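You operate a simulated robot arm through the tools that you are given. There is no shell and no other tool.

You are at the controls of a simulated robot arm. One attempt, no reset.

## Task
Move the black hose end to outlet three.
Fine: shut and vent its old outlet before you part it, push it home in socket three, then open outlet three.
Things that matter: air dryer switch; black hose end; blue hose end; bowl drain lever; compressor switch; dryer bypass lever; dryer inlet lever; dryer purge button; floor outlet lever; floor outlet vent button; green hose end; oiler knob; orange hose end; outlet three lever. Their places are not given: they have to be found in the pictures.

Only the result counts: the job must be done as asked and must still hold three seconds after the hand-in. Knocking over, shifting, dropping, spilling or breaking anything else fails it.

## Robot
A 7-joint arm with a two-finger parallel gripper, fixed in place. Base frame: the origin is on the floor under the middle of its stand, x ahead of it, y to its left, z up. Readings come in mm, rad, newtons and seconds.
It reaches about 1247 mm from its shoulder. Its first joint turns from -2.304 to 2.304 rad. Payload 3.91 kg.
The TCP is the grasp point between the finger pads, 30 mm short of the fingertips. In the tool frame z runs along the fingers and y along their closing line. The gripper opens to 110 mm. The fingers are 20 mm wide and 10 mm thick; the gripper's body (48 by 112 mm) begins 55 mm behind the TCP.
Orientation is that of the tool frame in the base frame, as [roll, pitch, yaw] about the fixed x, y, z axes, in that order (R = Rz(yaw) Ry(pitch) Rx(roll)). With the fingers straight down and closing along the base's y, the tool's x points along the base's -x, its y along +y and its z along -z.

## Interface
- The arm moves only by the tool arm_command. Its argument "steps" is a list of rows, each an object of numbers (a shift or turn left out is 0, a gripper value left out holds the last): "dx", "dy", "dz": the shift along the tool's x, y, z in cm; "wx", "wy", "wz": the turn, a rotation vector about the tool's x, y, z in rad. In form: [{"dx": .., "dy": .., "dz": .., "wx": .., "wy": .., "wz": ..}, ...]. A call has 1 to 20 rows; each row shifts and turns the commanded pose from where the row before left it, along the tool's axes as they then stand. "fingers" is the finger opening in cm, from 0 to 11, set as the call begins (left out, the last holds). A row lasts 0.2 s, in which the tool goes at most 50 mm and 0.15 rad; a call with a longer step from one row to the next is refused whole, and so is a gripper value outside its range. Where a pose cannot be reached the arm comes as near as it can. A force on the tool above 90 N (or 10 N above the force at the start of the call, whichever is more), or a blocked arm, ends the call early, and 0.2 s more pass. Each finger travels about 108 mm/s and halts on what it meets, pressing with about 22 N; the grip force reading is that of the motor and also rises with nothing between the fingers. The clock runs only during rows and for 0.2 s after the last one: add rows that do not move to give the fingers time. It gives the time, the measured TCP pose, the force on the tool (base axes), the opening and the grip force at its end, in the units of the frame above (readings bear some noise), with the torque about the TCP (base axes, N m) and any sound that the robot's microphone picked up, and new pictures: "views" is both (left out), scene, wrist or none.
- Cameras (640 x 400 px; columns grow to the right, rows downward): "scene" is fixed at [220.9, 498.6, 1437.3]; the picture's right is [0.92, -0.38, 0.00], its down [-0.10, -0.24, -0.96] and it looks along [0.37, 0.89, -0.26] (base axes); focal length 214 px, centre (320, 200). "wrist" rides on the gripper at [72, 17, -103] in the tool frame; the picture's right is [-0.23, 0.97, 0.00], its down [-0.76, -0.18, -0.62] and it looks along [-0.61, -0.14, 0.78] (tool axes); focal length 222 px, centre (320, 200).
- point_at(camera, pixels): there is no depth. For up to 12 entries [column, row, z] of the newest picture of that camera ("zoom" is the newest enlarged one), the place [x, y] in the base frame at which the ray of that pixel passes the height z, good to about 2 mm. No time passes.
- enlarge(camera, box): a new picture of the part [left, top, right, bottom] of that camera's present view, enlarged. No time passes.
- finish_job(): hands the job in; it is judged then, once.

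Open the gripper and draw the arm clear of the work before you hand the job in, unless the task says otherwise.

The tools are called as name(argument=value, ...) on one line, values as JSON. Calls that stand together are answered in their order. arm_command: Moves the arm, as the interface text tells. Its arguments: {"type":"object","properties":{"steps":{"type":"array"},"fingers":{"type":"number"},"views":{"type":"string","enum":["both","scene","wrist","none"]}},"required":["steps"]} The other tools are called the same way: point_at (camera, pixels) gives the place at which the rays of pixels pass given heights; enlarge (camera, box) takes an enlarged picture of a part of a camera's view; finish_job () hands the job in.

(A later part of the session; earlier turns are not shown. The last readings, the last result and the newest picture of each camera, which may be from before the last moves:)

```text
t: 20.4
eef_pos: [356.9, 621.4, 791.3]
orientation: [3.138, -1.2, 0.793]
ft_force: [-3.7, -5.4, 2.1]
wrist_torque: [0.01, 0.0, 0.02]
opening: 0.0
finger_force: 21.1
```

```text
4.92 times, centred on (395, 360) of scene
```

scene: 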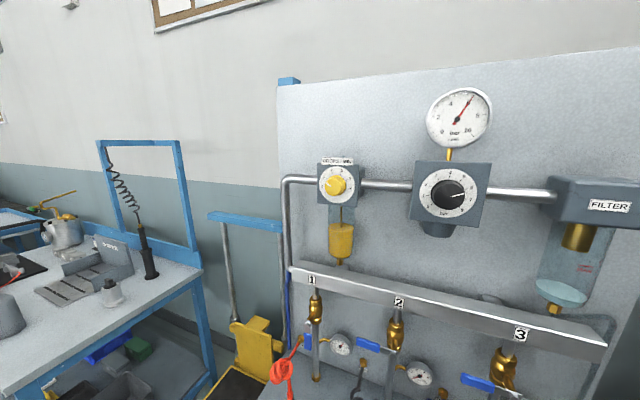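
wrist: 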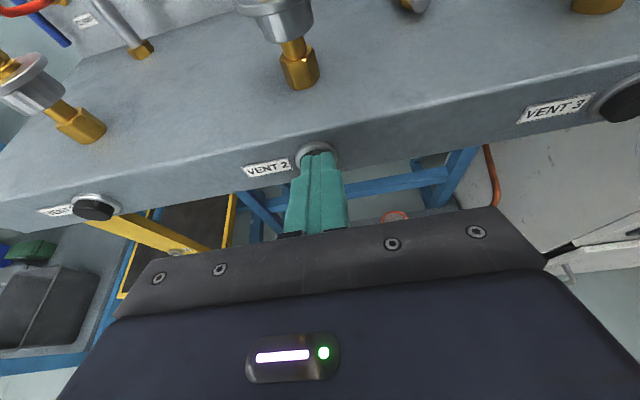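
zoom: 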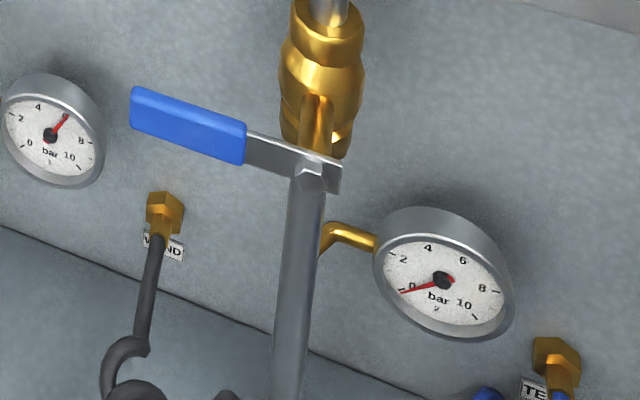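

Gauge 2 now reads about 0. I release the button by backing straight out, then rise in front of the black hose end with the fingers partly open.

arm_command(steps=[{}, {}, {}, {}, {"dx": -1.09, "dz": -2.8}, {"dx": -1.09, "dz": -2.8}, {"dx": 3.54, "dz": -1.38}, {"dx": 3.54, "dz": -1.38}, {"dx": 3.54, "dz": -1.38}])

arm_command(fingers=5.5, steps=[{}, {}, {}])

enlarge(camera="scene", box=[330, 320, 460, 400])

enlarge(camera="wrist", box=[220, 0, 420, 220])

```text
t: 22.4
eef_pos: [314.6, 578.9, 908.4]
orientation: [3.137, -1.199, 0.793]
ft_force: [0.1, -0.1, -0.1]
wrist_torque: [-0.04, 0.0, -0.02]
opening: 0.1
finger_force: 22.4
```

scene: 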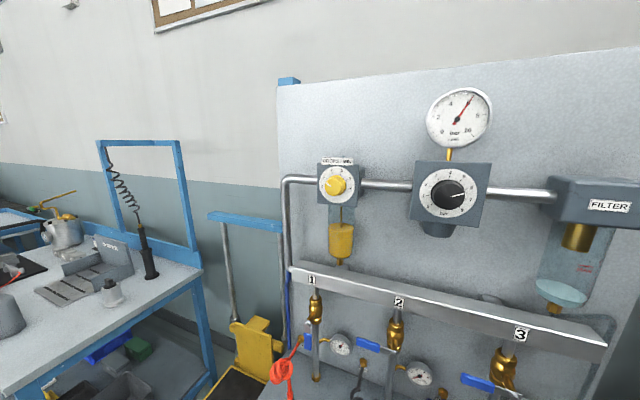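
wrist: 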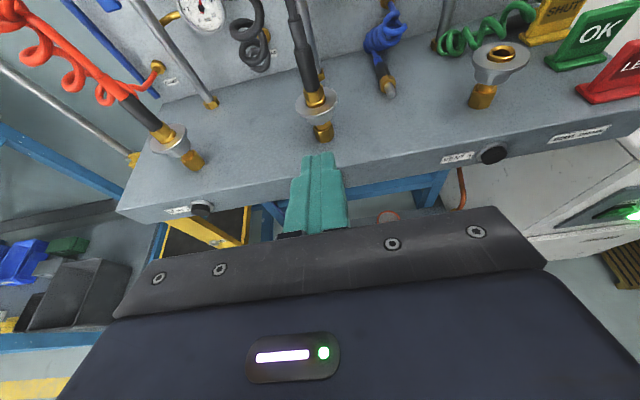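

```text
t: 23.2
eef_pos: [315.5, 579.3, 907.2]
orientation: [3.138, -1.201, 0.793]
ft_force: [0.5, -0.2, 0.4]
wrist_torque: [-0.03, -0.03, 0.03]
opening: 55.2
finger_force: 0.0
```

scene: 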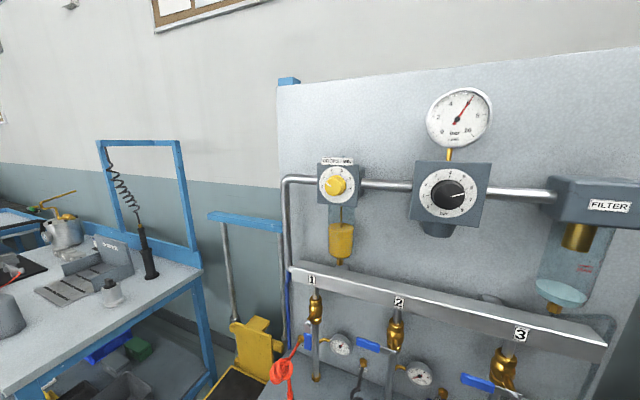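
wrist: 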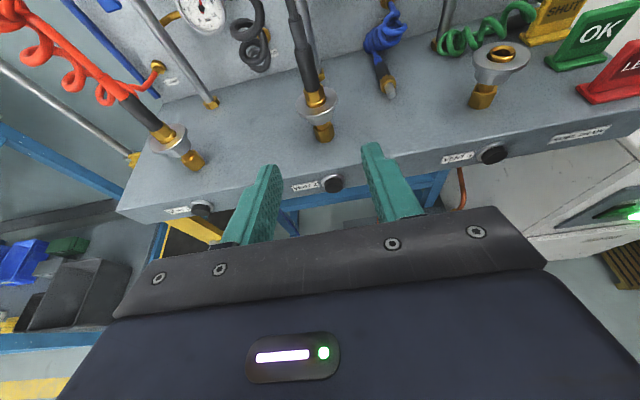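

```text
4.92 times, centred on (395, 360) of scene
```

zoom: 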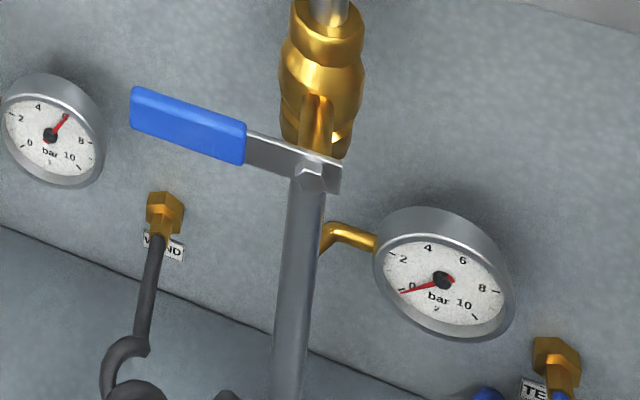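

```text
1.82 times, centred on (320, 110) of wrist
```

zoom: 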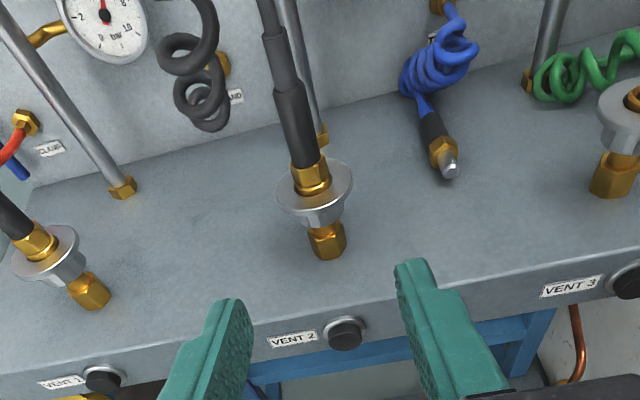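

Gauge 2 stays at 0 with lever 2 shut. I get rays for the sleeve's lower end (313,91), its top (302,47) and the brass collar (314.5,99) to refine its axis.

point_at(camera="wrist", pixels=[[314.5, 99, 855], [314.5, 99, 865], [312.9, 90.8, 865], [312.9, 90.8, 875], [302.4, 46.8, 920], [302.4, 46.8, 930], [317.5, 106, 845], [317.5, 106, 850], [322, 133, 815], [322, 133, 825], [502, 53, 855], [502, 53, 860]])

```text
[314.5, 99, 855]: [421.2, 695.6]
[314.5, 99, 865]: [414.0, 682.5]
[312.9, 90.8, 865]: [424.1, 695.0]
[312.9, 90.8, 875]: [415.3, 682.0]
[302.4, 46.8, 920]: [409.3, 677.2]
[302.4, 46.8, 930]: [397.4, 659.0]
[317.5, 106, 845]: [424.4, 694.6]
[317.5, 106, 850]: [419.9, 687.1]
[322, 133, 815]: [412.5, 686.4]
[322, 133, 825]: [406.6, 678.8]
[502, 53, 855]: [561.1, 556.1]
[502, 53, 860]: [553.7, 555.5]
```

The sleeve spans about z 868–911 at n≈786, u≈-191. I advance three quarters of the way with the open fingers straddling it and check.

arm_command(steps=[{"dx": 0.995, "dy": -0.11, "dz": 3.62}, {"dx": 0.995, "dy": -0.11, "dz": 3.62}, {"dx": 0.995, "dy": -0.11, "dz": 3.62}], views="wrist")

enlarge(camera="wrist", box=[220, 60, 420, 240])

```text
t: 24.0
eef_pos: [392.2, 662.0, 894.6]
orientation: [3.141, -1.199, 0.792]
ft_force: [-0.2, -0.1, -0.2]
wrist_torque: [-0.01, 0.02, -0.03]
opening: 55.4
finger_force: 0.1
```

wrist: 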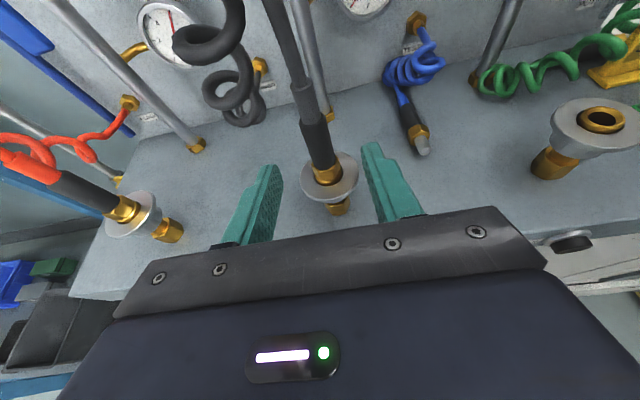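

```text
2.22 times, centred on (320, 150) of wrist
```

zoom: 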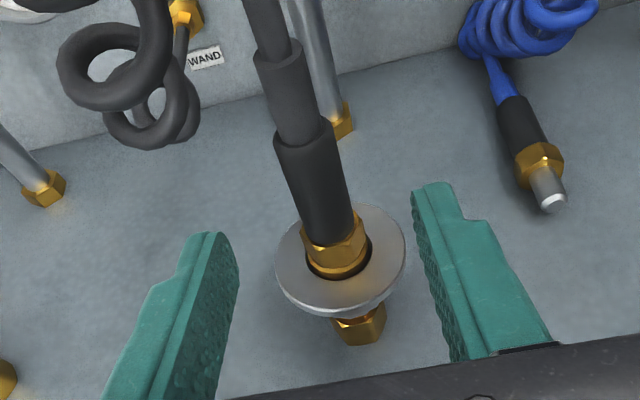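

The sleeve sits centred between the pads at zoom (320,190). I make the last advance of about 37 mm and check before closing.

arm_command(steps=[{"dx": 0.5, "dy": 0, "dz": 1.77}, {"dx": 0.49, "dy": 0, "dz": 1.77}], views="wrist")

enlarge(camera="wrist", box=[220, 60, 420, 240])

```text
t: 24.6
eef_pos: [416.9, 688.3, 892.9]
orientation: [3.139, -1.202, 0.793]
ft_force: [0.0, -0.2, 0.2]
wrist_torque: [0.01, 0.01, -0.05]
opening: 55.0
finger_force: 0.0
```

wrist: 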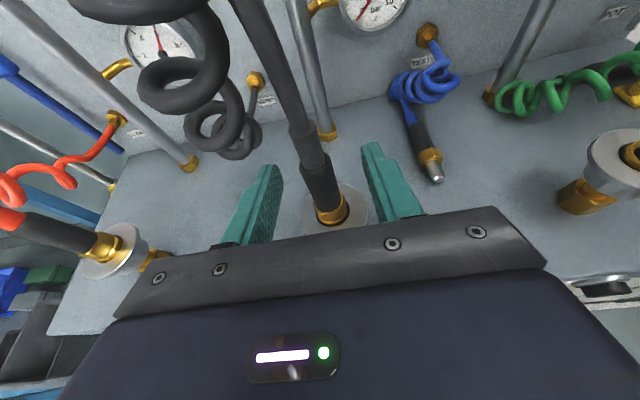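

```text
2.22 times, centred on (320, 150) of wrist
```

zoom: 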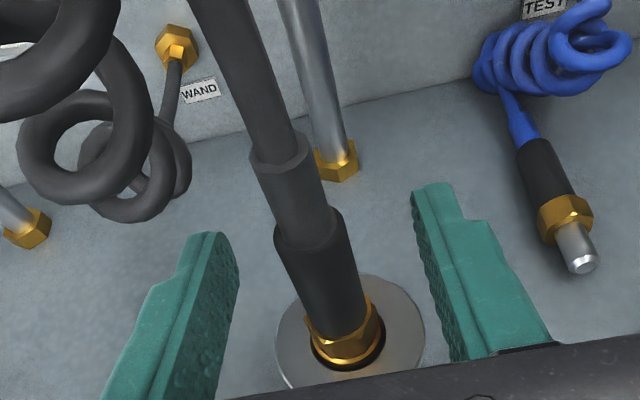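

The sleeve is between the pads with TCP at n≈781.5, z≈893. I close the gripper on it.

arm_command(fingers=0, steps=[{}, {}, {}, {}], views="wrist")

enlarge(camera="wrist", box=[220, 60, 420, 240])

```text
t: 25.6
eef_pos: [417.5, 687.2, 890.2]
orientation: [3.138, -1.2, 0.792]
ft_force: [16.0, -14.4, 1.5]
wrist_torque: [-0.19, -0.34, -0.1]
opening: 17.8
finger_force: 21.7
```

wrist: 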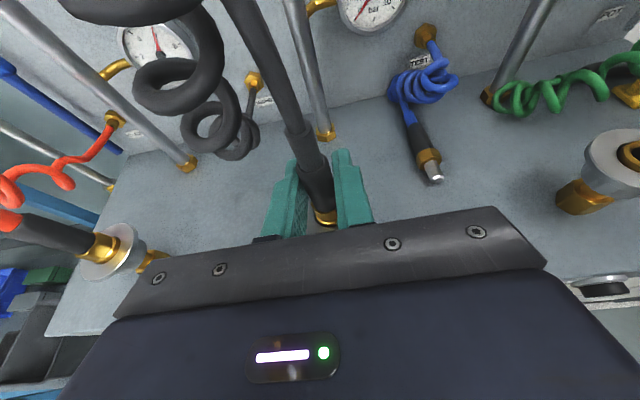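

```text
2.22 times, centred on (320, 150) of wrist
```

zoom: 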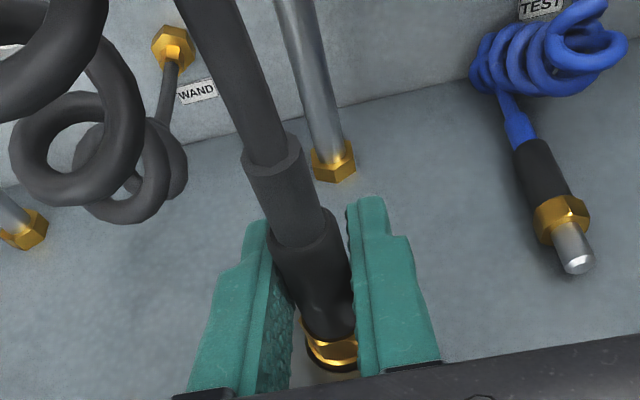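

Grip closed at 17.8 mm on the sleeve, with ~21 N sideways along +u, so my commanded centre is slightly left of the sleeve. I shift 1.5 mm right to relax that.

arm_command(steps=[{"dy": 0.12}, {}], views="none")

```text
t: 26.2
eef_pos: [417.6, 688.0, 891.0]
orientation: [3.141, -1.201, 0.792]
ft_force: [16.5, 3.6, -0.8]
wrist_torque: [-0.11, -0.23, -0.02]
opening: 17.8
finger_force: 21.7
```

Sideways force fell to about 9 N. I shift 0.8 mm more right and read again.

arm_command(steps=[{"dy": 0.08}, {}, {}], views="none")

```text
t: 27.0
eef_pos: [416.2, 685.4, 890.1]
orientation: [3.141, -1.2, 0.793]
ft_force: [3.9, 11.7, 7.6]
wrist_torque: [0.23, 0.16, 0.0]
opening: 18.2
finger_force: 22.1
```

Side force is now small. I pull straight up 10 mm in small rows, watching the force.

arm_command(steps=[{"dx": 0.47, "dz": -0.18}, {"dx": 0.47, "dz": -0.18}], views="wrist")

enlarge(camera="wrist", box=[220, 60, 420, 240])

```text
t: 27.6
eef_pos: [415.8, 686.3, 900.2]
orientation: [3.136, -1.197, 0.795]
ft_force: [-8.3, 2.5, -13.0]
wrist_torque: [0.05, 0.29, 0.04]
opening: 18.1
finger_force: 21.7
```

wrist: 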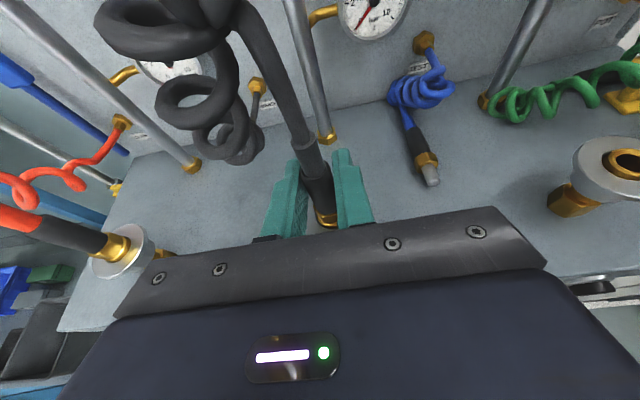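

```text
2.22 times, centred on (320, 150) of wrist
```

zoom: 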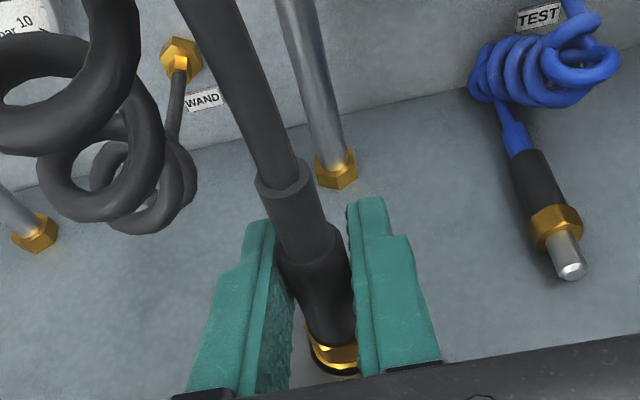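

It comes up with about 13 N of drag, and the sleeve seems to move with the pads. I continue upward another 20 mm.

arm_command(steps=[{"dx": 0.47, "dz": -0.18}, {"dx": 0.47, "dz": -0.18}, {"dx": 0.47, "dz": -0.18}, {"dx": 0.47, "dz": -0.18}], views="wrist")

enlarge(camera="wrist", box=[220, 60, 420, 240])

```text
t: 28.6
eef_pos: [415.6, 685.9, 921.1]
orientation: [3.139, -1.199, 0.792]
ft_force: [-9.5, 9.7, -13.1]
wrist_torque: [0.08, 0.14, 0.02]
opening: 17.5
finger_force: 22.3
```

wrist: 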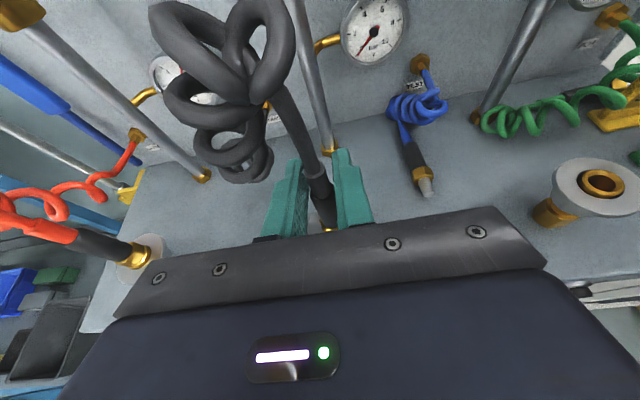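

```text
2.22 times, centred on (320, 150) of wrist
```

zoom: 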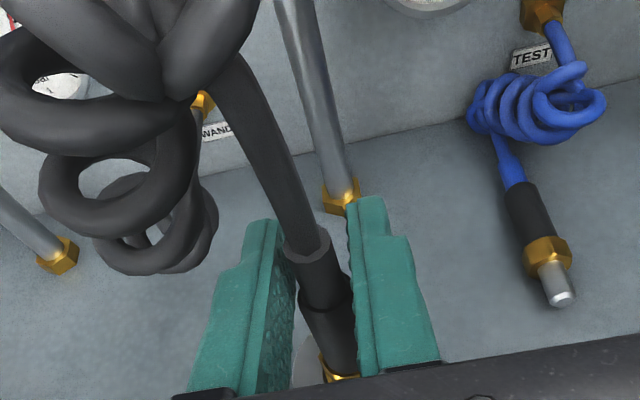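

The sleeve has slid down between the pads (its top went from zoom (300,230) to (330,300)), so the grip slipped rather than the plug coming out. I look closely at the collar and the plug.

enlarge(camera="wrist", box=[270, 140, 380, 240])

enlarge(camera="wrist", box=[520, 140, 640, 240])

enlarge(camera="wrist", box=[60, 190, 220, 300])

```text
4.00 times, centred on (325, 190) of wrist
```

zoom: 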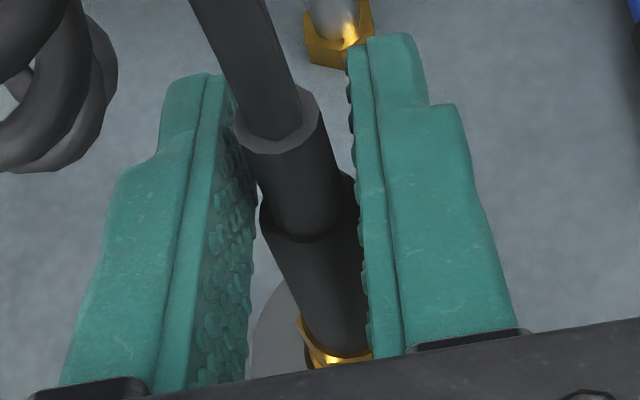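

```text
4.00 times, centred on (580, 190) of wrist
```

zoom: 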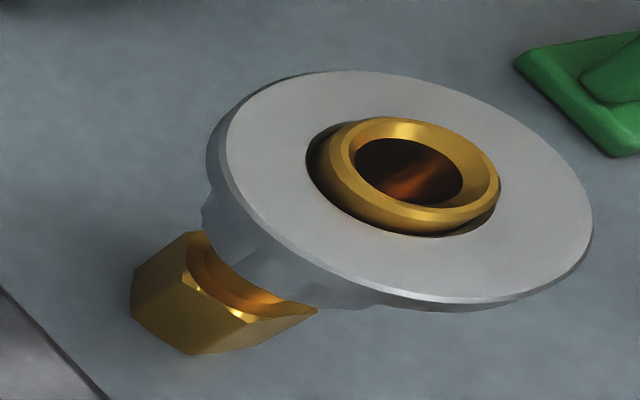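

```text
3.64 times, centred on (140, 245) of wrist
```

zoom: 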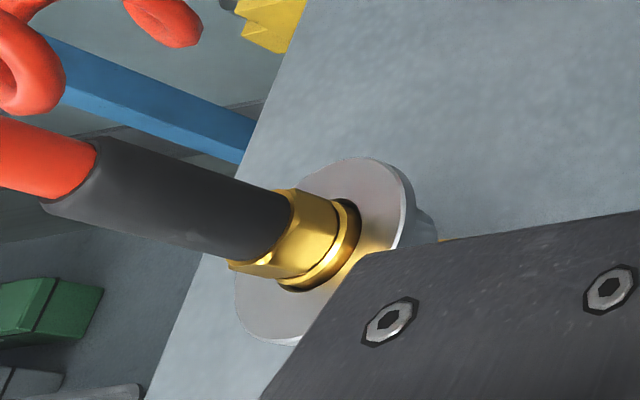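

The slack ring gap around the big silver disc looks like a sliding release collar, so a plain pull with the 22 N grip just slips. I open, back out horizontally and tilt the fingers steeper (about 50° down) so the fingertips can press that collar down while gripping the plug.

arm_command(fingers=5.5, steps=[{}, {}, {"dx": -0.73, "dz": -1.86}, {"dx": -1.09, "dz": -2.8}, {"dx": -1.09, "dz": -2.8}, {"wy": -0.125}, {"wy": -0.125}, {"wy": -0.125}, {"wy": -0.125}])

enlarge(camera="wrist", box=[220, 0, 420, 200])

```text
t: 30.6
eef_pos: [362.3, 629.2, 919.8]
orientation: [3.14, -0.699, 0.792]
ft_force: [-0.1, -0.4, 0.5]
wrist_torque: [0.01, -0.02, 0.02]
opening: 55.0
finger_force: 0.0
```

scene: 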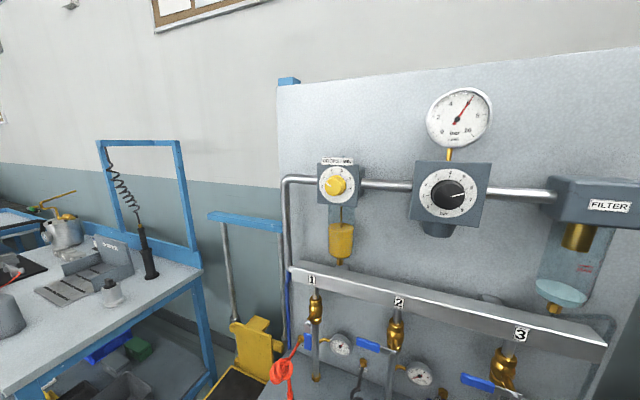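
wrist: 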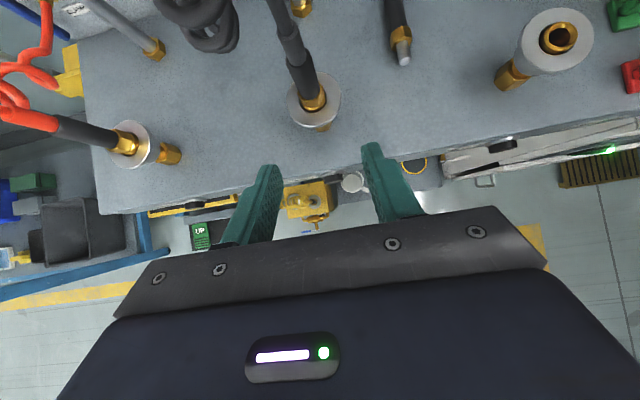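

```text
2.00 times, centred on (320, 100) of wrist
```

zoom: 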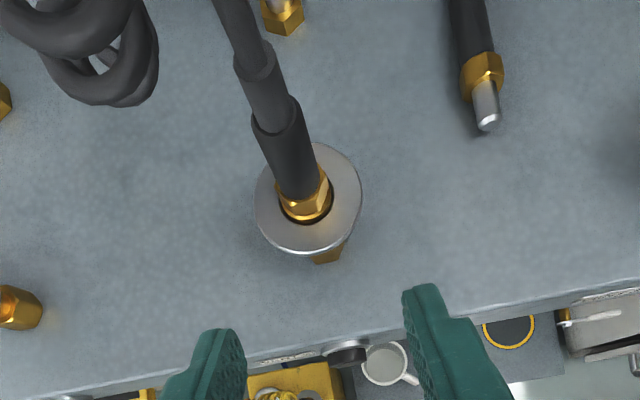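

The plug is still seated in socket 2 (disc centre about (314,98.5)). I locate both discs from this steeper view.

point_at(camera="wrist", pixels=[[314, 98.5, 848], [314, 98.5, 852], [314, 98.5, 856], [556, 42, 848], [556, 42, 852], [312, 96, 858], [312, 96, 866]])

enlarge(camera="wrist", box=[480, 0, 620, 100])

```text
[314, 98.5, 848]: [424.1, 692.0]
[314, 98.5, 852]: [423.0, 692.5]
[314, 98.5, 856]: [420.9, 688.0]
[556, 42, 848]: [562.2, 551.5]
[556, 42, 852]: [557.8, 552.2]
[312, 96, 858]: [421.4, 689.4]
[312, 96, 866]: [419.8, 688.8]
```

```text
4.00 times, centred on (550, 50) of wrist
```

zoom: 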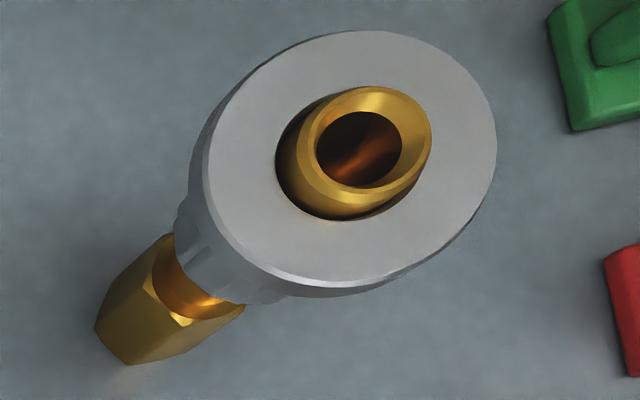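

I move the open fingers around the plug at about 25 mm above the collar disc.

arm_command(steps=[{"dx": 1.67, "dy": -0.04, "dz": 2.06}, {"dx": 1.67, "dy": -0.04, "dz": 2.06}, {"dx": 1.66, "dy": -0.05, "dz": 2.05}], views="wrist")

enlarge(camera="wrist", box=[220, 60, 420, 240])

```text
t: 31.4
eef_pos: [413.6, 686.6, 903.3]
orientation: [3.141, -0.7, 0.792]
ft_force: [0.4, 0.1, -0.1]
wrist_torque: [0.02, -0.01, -0.02]
opening: 55.3
finger_force: 0.0
```

wrist: 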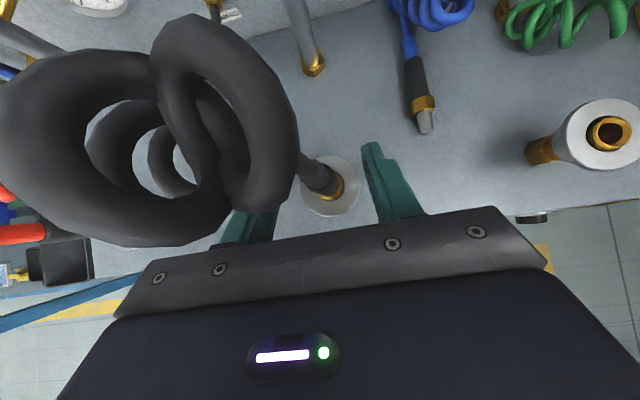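

```text
2.22 times, centred on (320, 150) of wrist
```

zoom: 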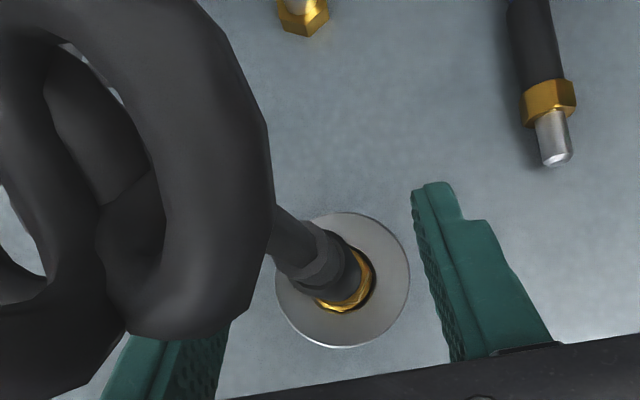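

The disc centre is now at about (330,186). I check its place against the TCP to centre the fingers.

point_at(camera="wrist", pixels=[[330.1, 185.8, 848], [330.1, 185.8, 852], [610, 134, 850], [610, 134, 855], [338, 180, 860]])

enlarge(camera="wrist", box=[270, 130, 390, 240])

```text
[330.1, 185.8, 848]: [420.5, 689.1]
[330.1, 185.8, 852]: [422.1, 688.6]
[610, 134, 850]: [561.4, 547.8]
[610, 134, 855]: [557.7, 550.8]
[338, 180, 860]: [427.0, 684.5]
```

```text
3.64 times, centred on (330, 185) of wrist
```

zoom: 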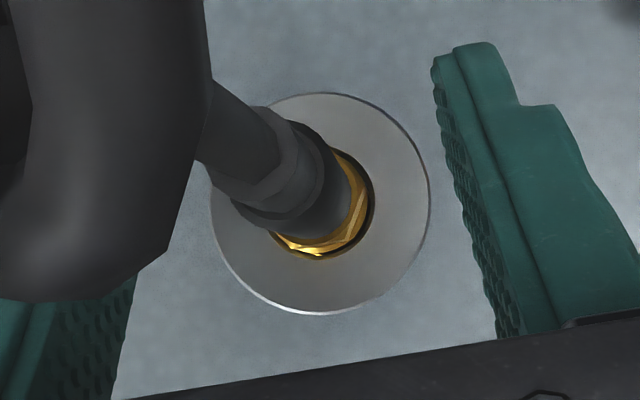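

The plug axis is about 2 mm right of the gripper centre. I narrow the fingers to 32 mm, centre them, and lower until the tips are just above the disc.

arm_command(fingers=3.2, steps=[{"dx": -0.53, "dy": 0.1, "dz": 0.42}, {"dx": -0.53, "dy": 0.1, "dz": 0.42}, {"dx": -0.53, "dz": 0.43}], views="wrist")

enlarge(camera="wrist", box=[260, 130, 380, 240])

```text
t: 32.2
eef_pos: [414.0, 681.4, 885.3]
orientation: [3.14, -0.7, 0.791]
ft_force: [-0.3, 0.2, 1.6]
wrist_torque: [0.04, -0.03, -0.02]
opening: 32.1
finger_force: 0.0
```

wrist: 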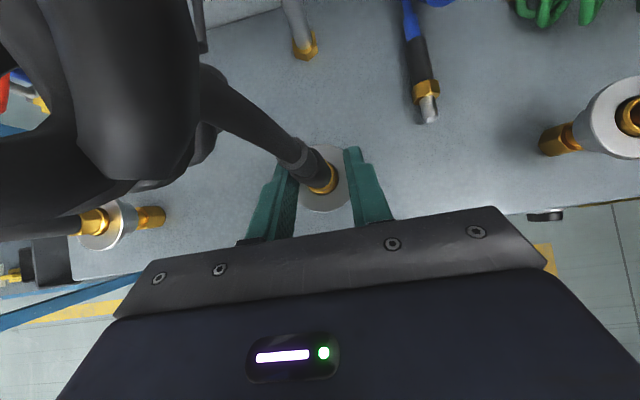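

```text
3.64 times, centred on (320, 185) of wrist
```

zoom: 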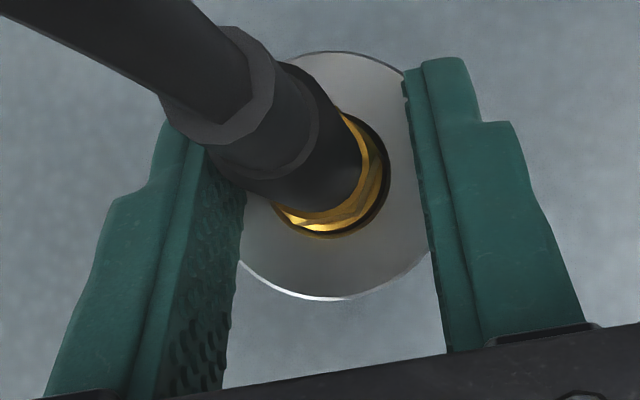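

The fingers straddle the plug over the disc with the tips about 5 mm above it. I lower in small steps and read the force.

arm_command(steps=[{"dx": -0.193, "dz": 0.23}, {"dx": -0.193, "dz": 0.23}, {"dx": -0.129, "dz": 0.153}], views="wrist")

enlarge(camera="wrist", box=[260, 130, 380, 240])

```text
t: 33.0
eef_pos: [414.1, 682.2, 879.0]
orientation: [3.141, -0.701, 0.791]
ft_force: [-0.9, 0.7, 4.1]
wrist_torque: [0.12, -0.01, 0.01]
opening: 32.3
finger_force: 0.0
```

wrist: 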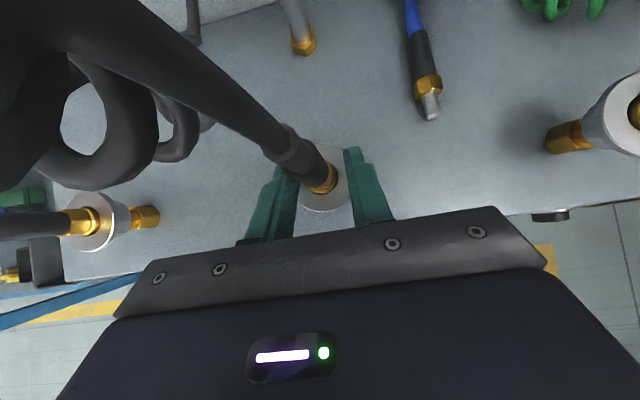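

```text
3.64 times, centred on (320, 185) of wrist
```

zoom: 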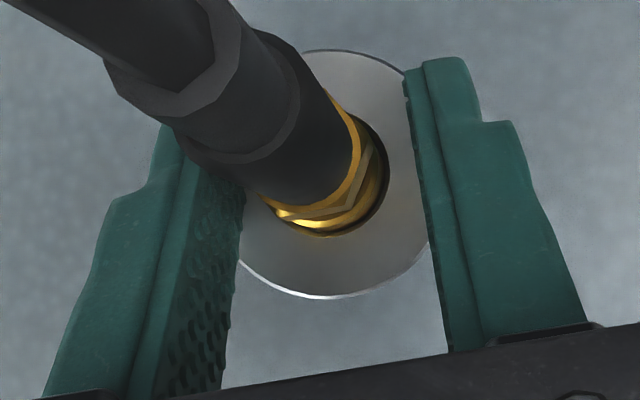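

Force on the tool is now +4 N upward, so the tips have touched the disc. I press further in 2 mm steps.

arm_command(steps=[{"dx": -0.129, "dz": 0.153}, {"dx": -0.129, "dz": 0.153}], views="wrist")

enlarge(camera="wrist", box=[260, 130, 380, 240])

```text
t: 33.6
eef_pos: [414.6, 681.6, 875.7]
orientation: [3.14, -0.703, 0.788]
ft_force: [0.9, -2.0, 27.3]
wrist_torque: [0.16, -0.23, 0.01]
opening: 32.3
finger_force: 0.0
```

wrist: 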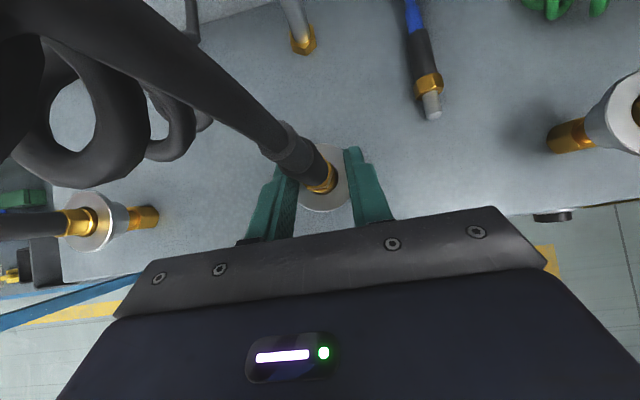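

```text
3.64 times, centred on (320, 185) of wrist
```

zoom: 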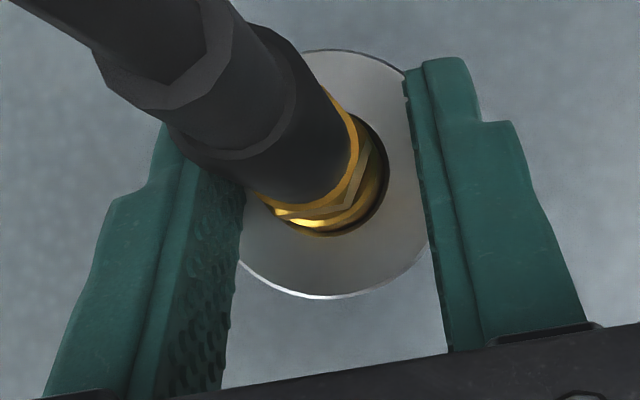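

The force rose to 27 N over 3 mm. I press another 3 mm, listening for a click.

arm_command(steps=[{"dx": -0.129, "dz": 0.153}, {"dx": -0.064, "dz": 0.077}, {}], views="wrist")

enlarge(camera="wrist", box=[260, 130, 380, 240])

```text
t: 34.4
eef_pos: [415.1, 681.2, 874.1]
orientation: [-3.141, -0.706, 0.791]
ft_force: [5.0, -4.6, 63.8]
wrist_torque: [0.39, -0.66, -0.08]
opening: 32.3
finger_force: 0.8
```

wrist: 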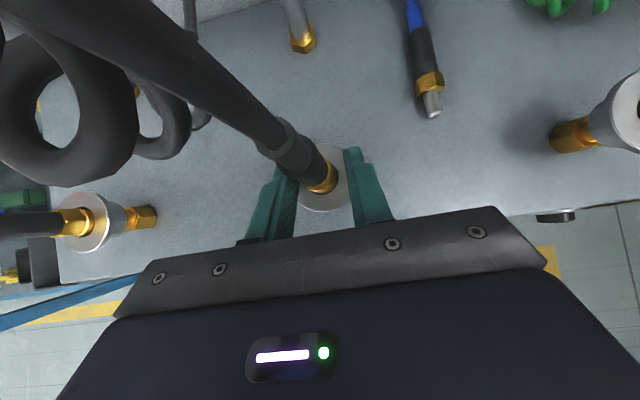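

```text
3.64 times, centred on (320, 185) of wrist
```

zoom: 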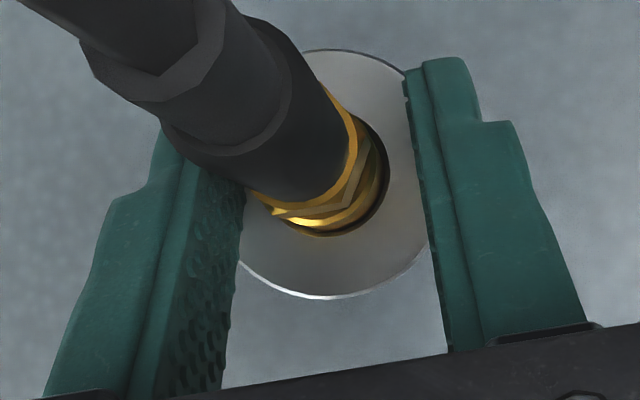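

The collar has yielded about 5 mm and now meets a firm stop at 64 N. Holding it down, I close the fingers on the plug.

arm_command(fingers=0, steps=[{}, {}, {}], views="wrist")

enlarge(camera="wrist", box=[260, 130, 380, 240])

```text
t: 35.2
eef_pos: [413.0, 683.6, 876.6]
orientation: [-3.139, -0.708, 0.791]
ft_force: [0.8, 15.6, 55.3]
wrist_torque: [0.34, -0.47, 0.13]
opening: 22.3
finger_force: 44.9
```

wrist: 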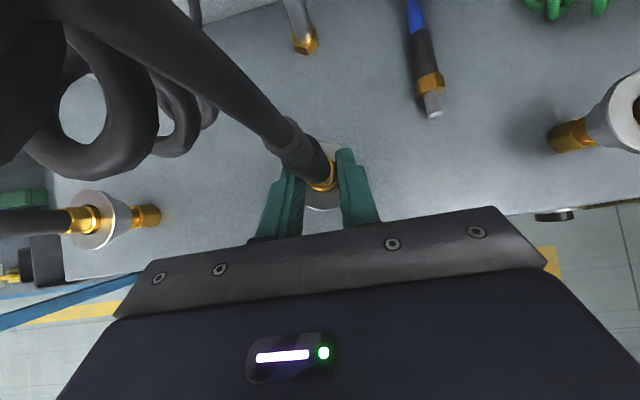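

```text
3.64 times, centred on (320, 185) of wrist
```

zoom: 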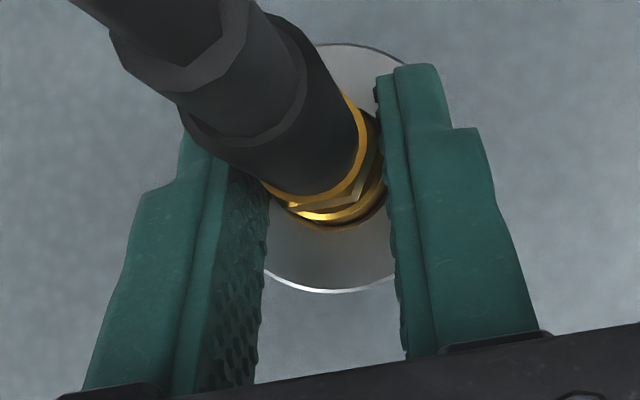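

The pads now hold the hex at 22.3 mm. I pull straight up in small rows.

arm_command(steps=[{"dx": 0.193, "dz": -0.23}, {"dx": 0.193, "dz": -0.23}, {"dx": 0.193, "dz": -0.23}, {"dx": 0.193, "dz": -0.23}], views="wrist")

enlarge(camera="wrist", box=[260, 130, 380, 240])

```text
t: 36.2
eef_pos: [411.8, 680.9, 878.1]
orientation: [-3.141, -0.692, 0.793]
ft_force: [-16.9, 44.6, -20.9]
wrist_torque: [1.11, 0.83, 0.47]
opening: 22.7
finger_force: 45.0
```

wrist: 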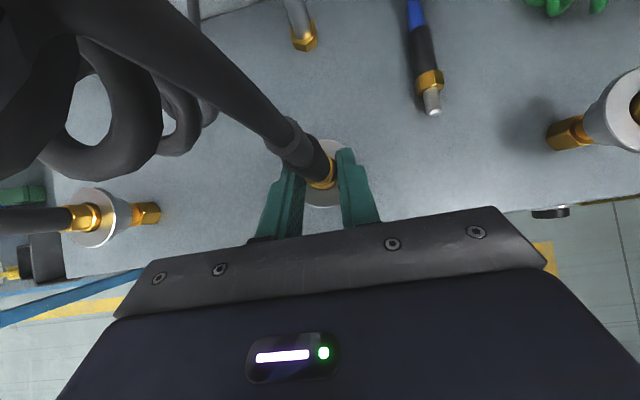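

```text
3.64 times, centred on (320, 185) of wrist
```

zoom: 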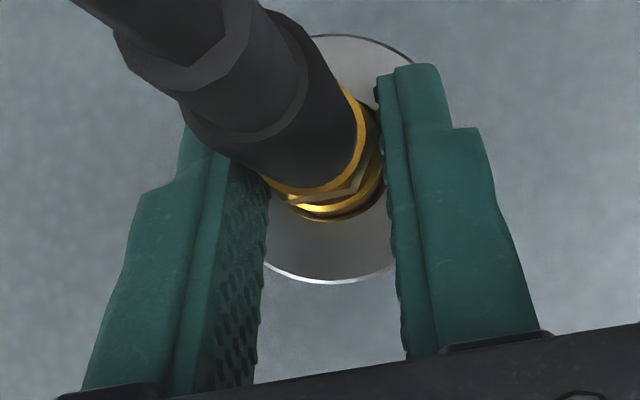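

Force shows -43 N sideways (−u) and -21 N down: the plug is held and my centre is ~1.5 mm too far right. I relax sideways and pull up a bit more, watching whether the force saturates.

arm_command(steps=[{"dy": -0.12}, {"dx": 0.129, "dz": -0.153}, {}], views="none")

```text
t: 37.0
eef_pos: [411.8, 680.8, 881.6]
orientation: [3.139, -0.697, 0.793]
ft_force: [-33.9, 5.1, -36.0]
wrist_torque: [-0.06, 1.41, 0.38]
opening: 22.8
finger_force: 45.2
```

The pull is up to 36 N without slipping so far. I go on up 2 mm at a time.

arm_command(steps=[{"dx": 0.129, "dz": -0.153, "dy": -0.08}, {}], views="wrist")

enlarge(camera="wrist", box=[260, 130, 380, 240])

```text
t: 37.6
eef_pos: [411.9, 681.8, 885.7]
orientation: [3.137, -0.699, 0.789]
ft_force: [-26.0, 1.3, -35.3]
wrist_torque: [0.06, 0.6, 0.21]
opening: 22.5
finger_force: 44.8
```

wrist: 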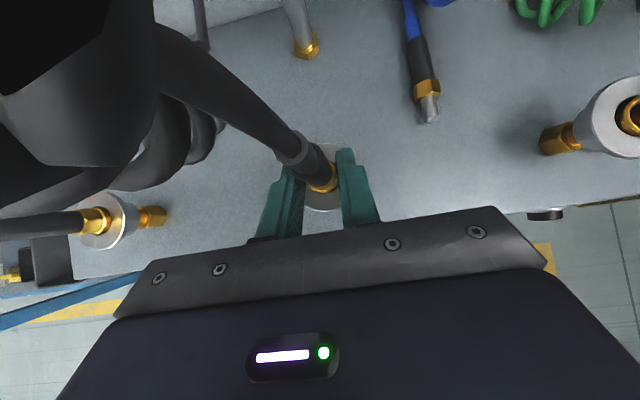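

```text
3.64 times, centred on (320, 185) of wrist
```

zoom: 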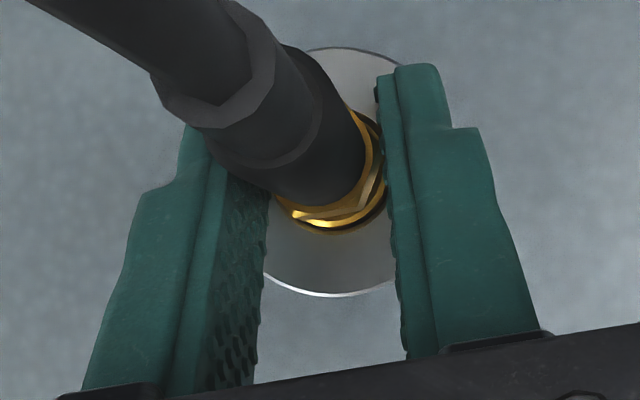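

The pull saturates near 36 N with the hex slipping, while earlier images suggested the disc moves down with the fingertips (a spring collar). I open slightly, re-centre, and press the collar again, this time fully to its stop.

arm_command(fingers=3.0, steps=[{}, {}, {"dy": -0.05}], views="wrist")

enlarge(camera="wrist", box=[260, 130, 380, 240])

```text
t: 38.4
eef_pos: [412.5, 683.2, 888.1]
orientation: [3.141, -0.701, 0.79]
ft_force: [0.0, 0.0, -0.8]
wrist_torque: [0.0, -0.03, 0.0]
opening: 29.9
finger_force: 0.0
```

wrist: 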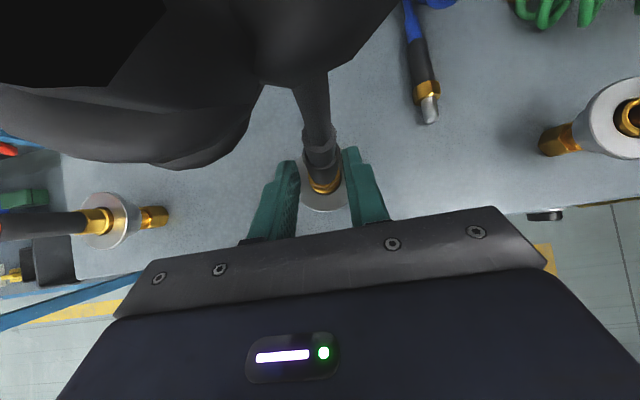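

```text
3.64 times, centred on (320, 185) of wrist
```

zoom: 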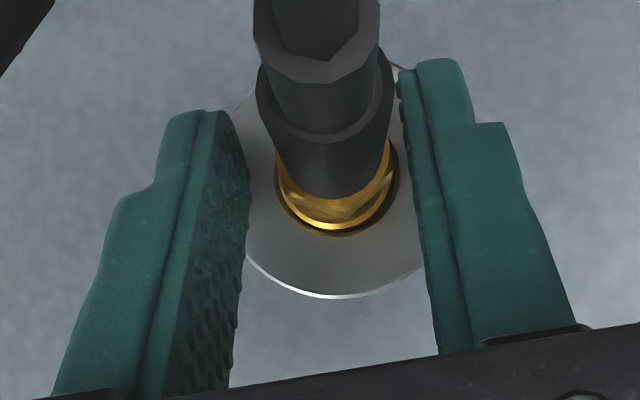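

After opening, the plug now leans differently (it points straight up the picture instead of up-left as a vertical one should), so it is loose in the socket. I grip it again at once.

arm_command(fingers=0, steps=[{}, {}], views="wrist")

enlarge(camera="wrist", box=[260, 130, 380, 240])

```text
t: 39.0
eef_pos: [413.1, 682.0, 887.7]
orientation: [3.141, -0.703, 0.791]
ft_force: [4.6, -3.1, 4.0]
wrist_torque: [-0.07, -0.35, -0.04]
opening: 22.7
finger_force: 44.7
```

wrist: 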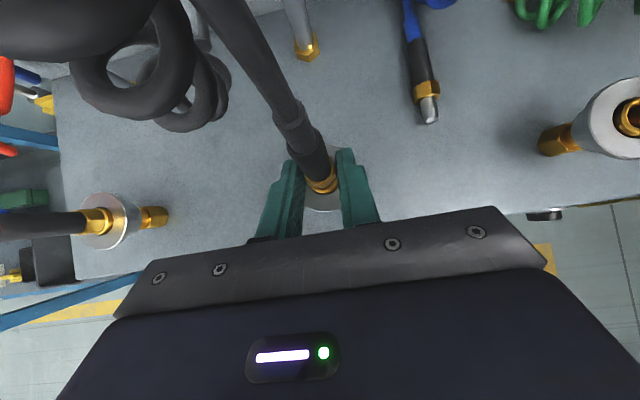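

```text
3.64 times, centred on (320, 185) of wrist
```

zoom: 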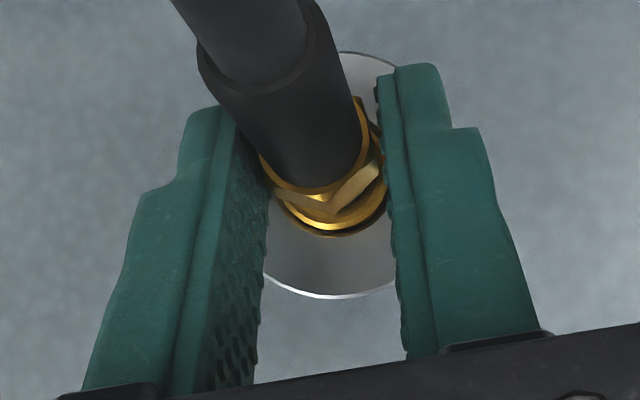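

Gripped again at 22.7 mm with little side load, and the hex stands visibly higher above the ring. I pull up 12 mm.

arm_command(steps=[{"dx": 0.193, "dz": -0.23}, {"dx": 0.193, "dz": -0.23}, {"dx": 0.193, "dz": -0.23}, {"dx": 0.193, "dz": -0.23}], views="wrist")

enlarge(camera="wrist", box=[260, 130, 380, 240])

```text
t: 40.0
eef_pos: [410.7, 683.2, 899.9]
orientation: [-3.141, -0.703, 0.793]
ft_force: [0.4, 1.7, 0.5]
wrist_torque: [0.01, -0.01, 0.02]
opening: 18.5
finger_force: 22.1
```

wrist: 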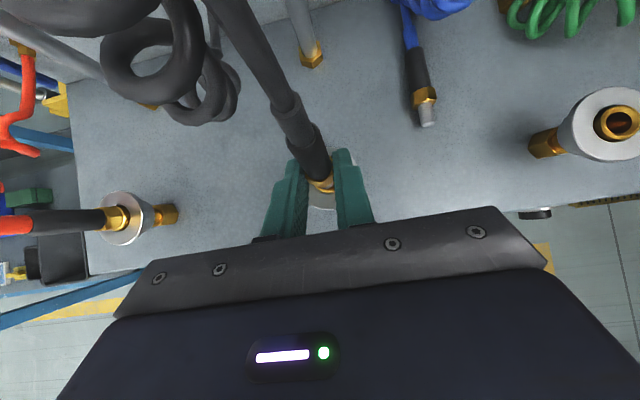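

```text
3.64 times, centred on (320, 185) of wrist
```

zoom: 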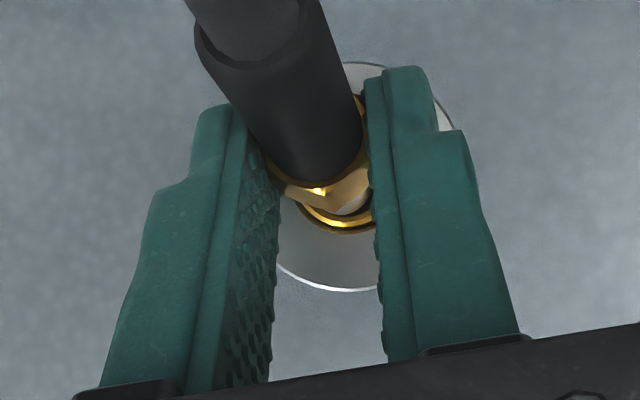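

The silver pin is now visible between hex and ring and the force is nearly zero: it is coming out, held on the sleeve at 18.5 mm. I lift 30 mm more.

arm_command(steps=[{"dx": 0.322, "dz": -0.3825}, {"dx": 0.322, "dz": -0.3825}, {"dx": 0.322, "dz": -0.3825}, {"dx": 0.322, "dz": -0.3825}, {"dx": 0.322, "dz": -0.3825}, {"dx": 0.322, "dz": -0.3825}], views="wrist")

enlarge(camera="wrist", box=[240, 110, 400, 240])

```text
t: 41.4
eef_pos: [411.6, 682.5, 929.9]
orientation: [3.14, -0.7, 0.791]
ft_force: [-0.4, -0.6, -0.6]
wrist_torque: [-0.01, 0.01, -0.02]
opening: 18.3
finger_force: 21.7
```

wrist: 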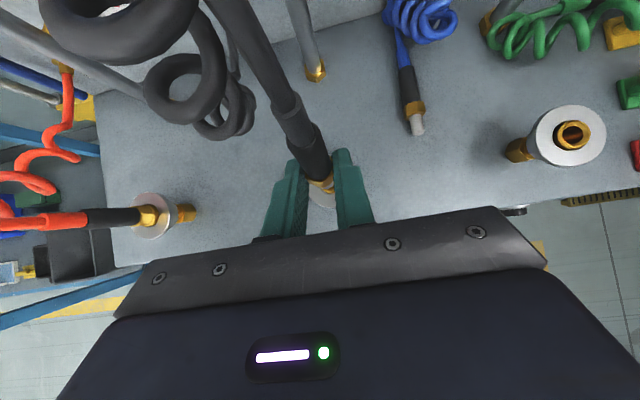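

```text
3.08 times, centred on (320, 175) of wrist
```

zoom: 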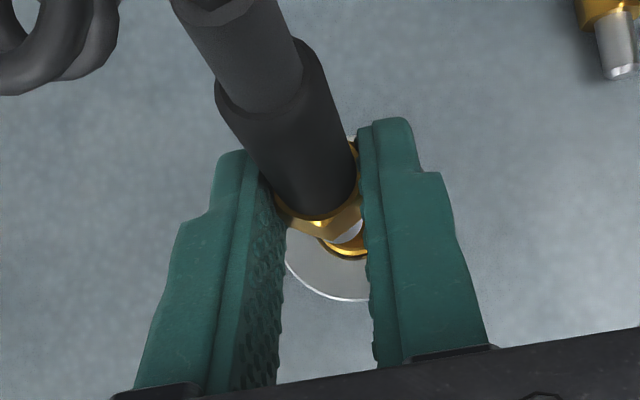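

The plug hangs freely in the grip with the pin clear of socket 2. I raise it 20 mm more and carry it to the right toward socket 3, watching the force for hose drag.

arm_command(steps=[{"dx": 0.644, "dz": -0.765}, {"dx": 0.644, "dz": -0.765}, {"dy": 2.5}, {"dy": 2.5}, {"dy": 2.5}, {"dy": 2.5}], views="both")

```text
t: 42.8
eef_pos: [483.2, 611.9, 949.3]
orientation: [3.139, -0.699, 0.791]
ft_force: [-0.1, -0.3, -1.2]
wrist_torque: [0.0, -0.01, -0.01]
opening: 17.9
finger_force: 22.1
```

scene: 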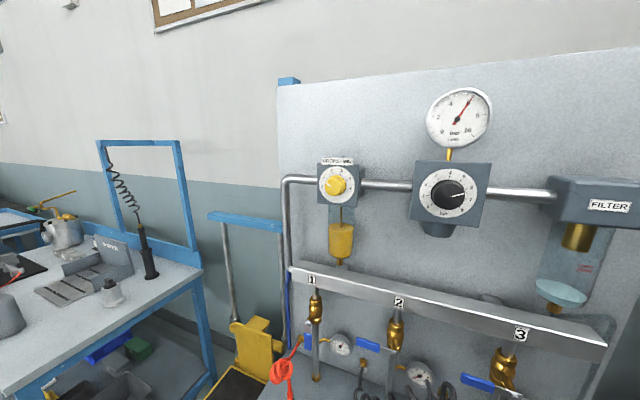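
wrist: 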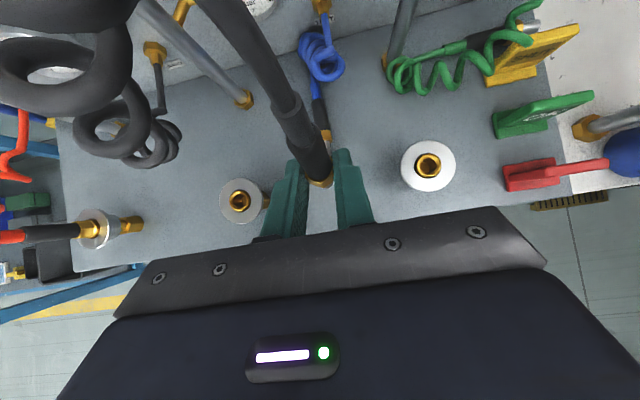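

Both empty sockets are visible now: socket 2 at (241,201), socket 3 at (428,165). I measure both disc centres carefully to get the offset between them.

enlarge(camera="wrist", box=[200, 160, 290, 230])

enlarge(camera="wrist", box=[380, 130, 480, 200])

```text
5.71 times, centred on (245, 195) of wrist
```

zoom: 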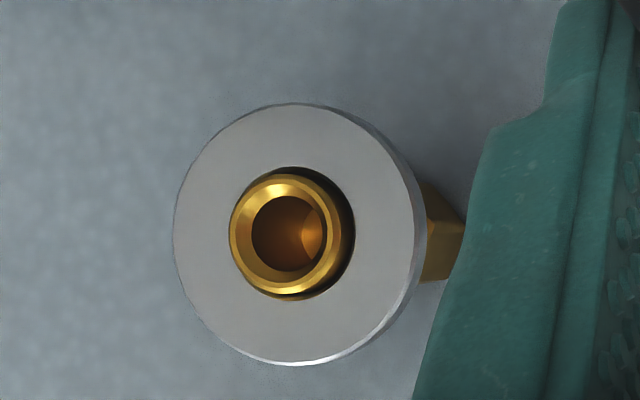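

```text
5.71 times, centred on (430, 165) of wrist
```

zoom: 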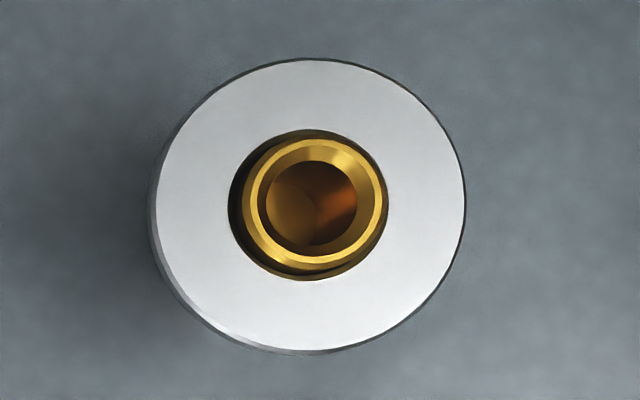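

I query the ring tops and disc centres at their heights.

point_at(camera="wrist", pixels=[[239.05, 201.1, 857], [239.05, 201.1, 853], [428.95, 165.7, 857], [428.95, 165.7, 853], [240.6, 200.8, 850], [240.6, 200.8, 847], [428.2, 166, 850], [428.2, 166, 847]])

```text
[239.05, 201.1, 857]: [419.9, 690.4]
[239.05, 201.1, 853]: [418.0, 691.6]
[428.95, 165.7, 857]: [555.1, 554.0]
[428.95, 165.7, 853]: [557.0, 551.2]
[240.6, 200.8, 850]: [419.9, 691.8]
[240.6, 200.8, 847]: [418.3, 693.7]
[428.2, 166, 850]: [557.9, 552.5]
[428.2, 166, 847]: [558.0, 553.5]
```

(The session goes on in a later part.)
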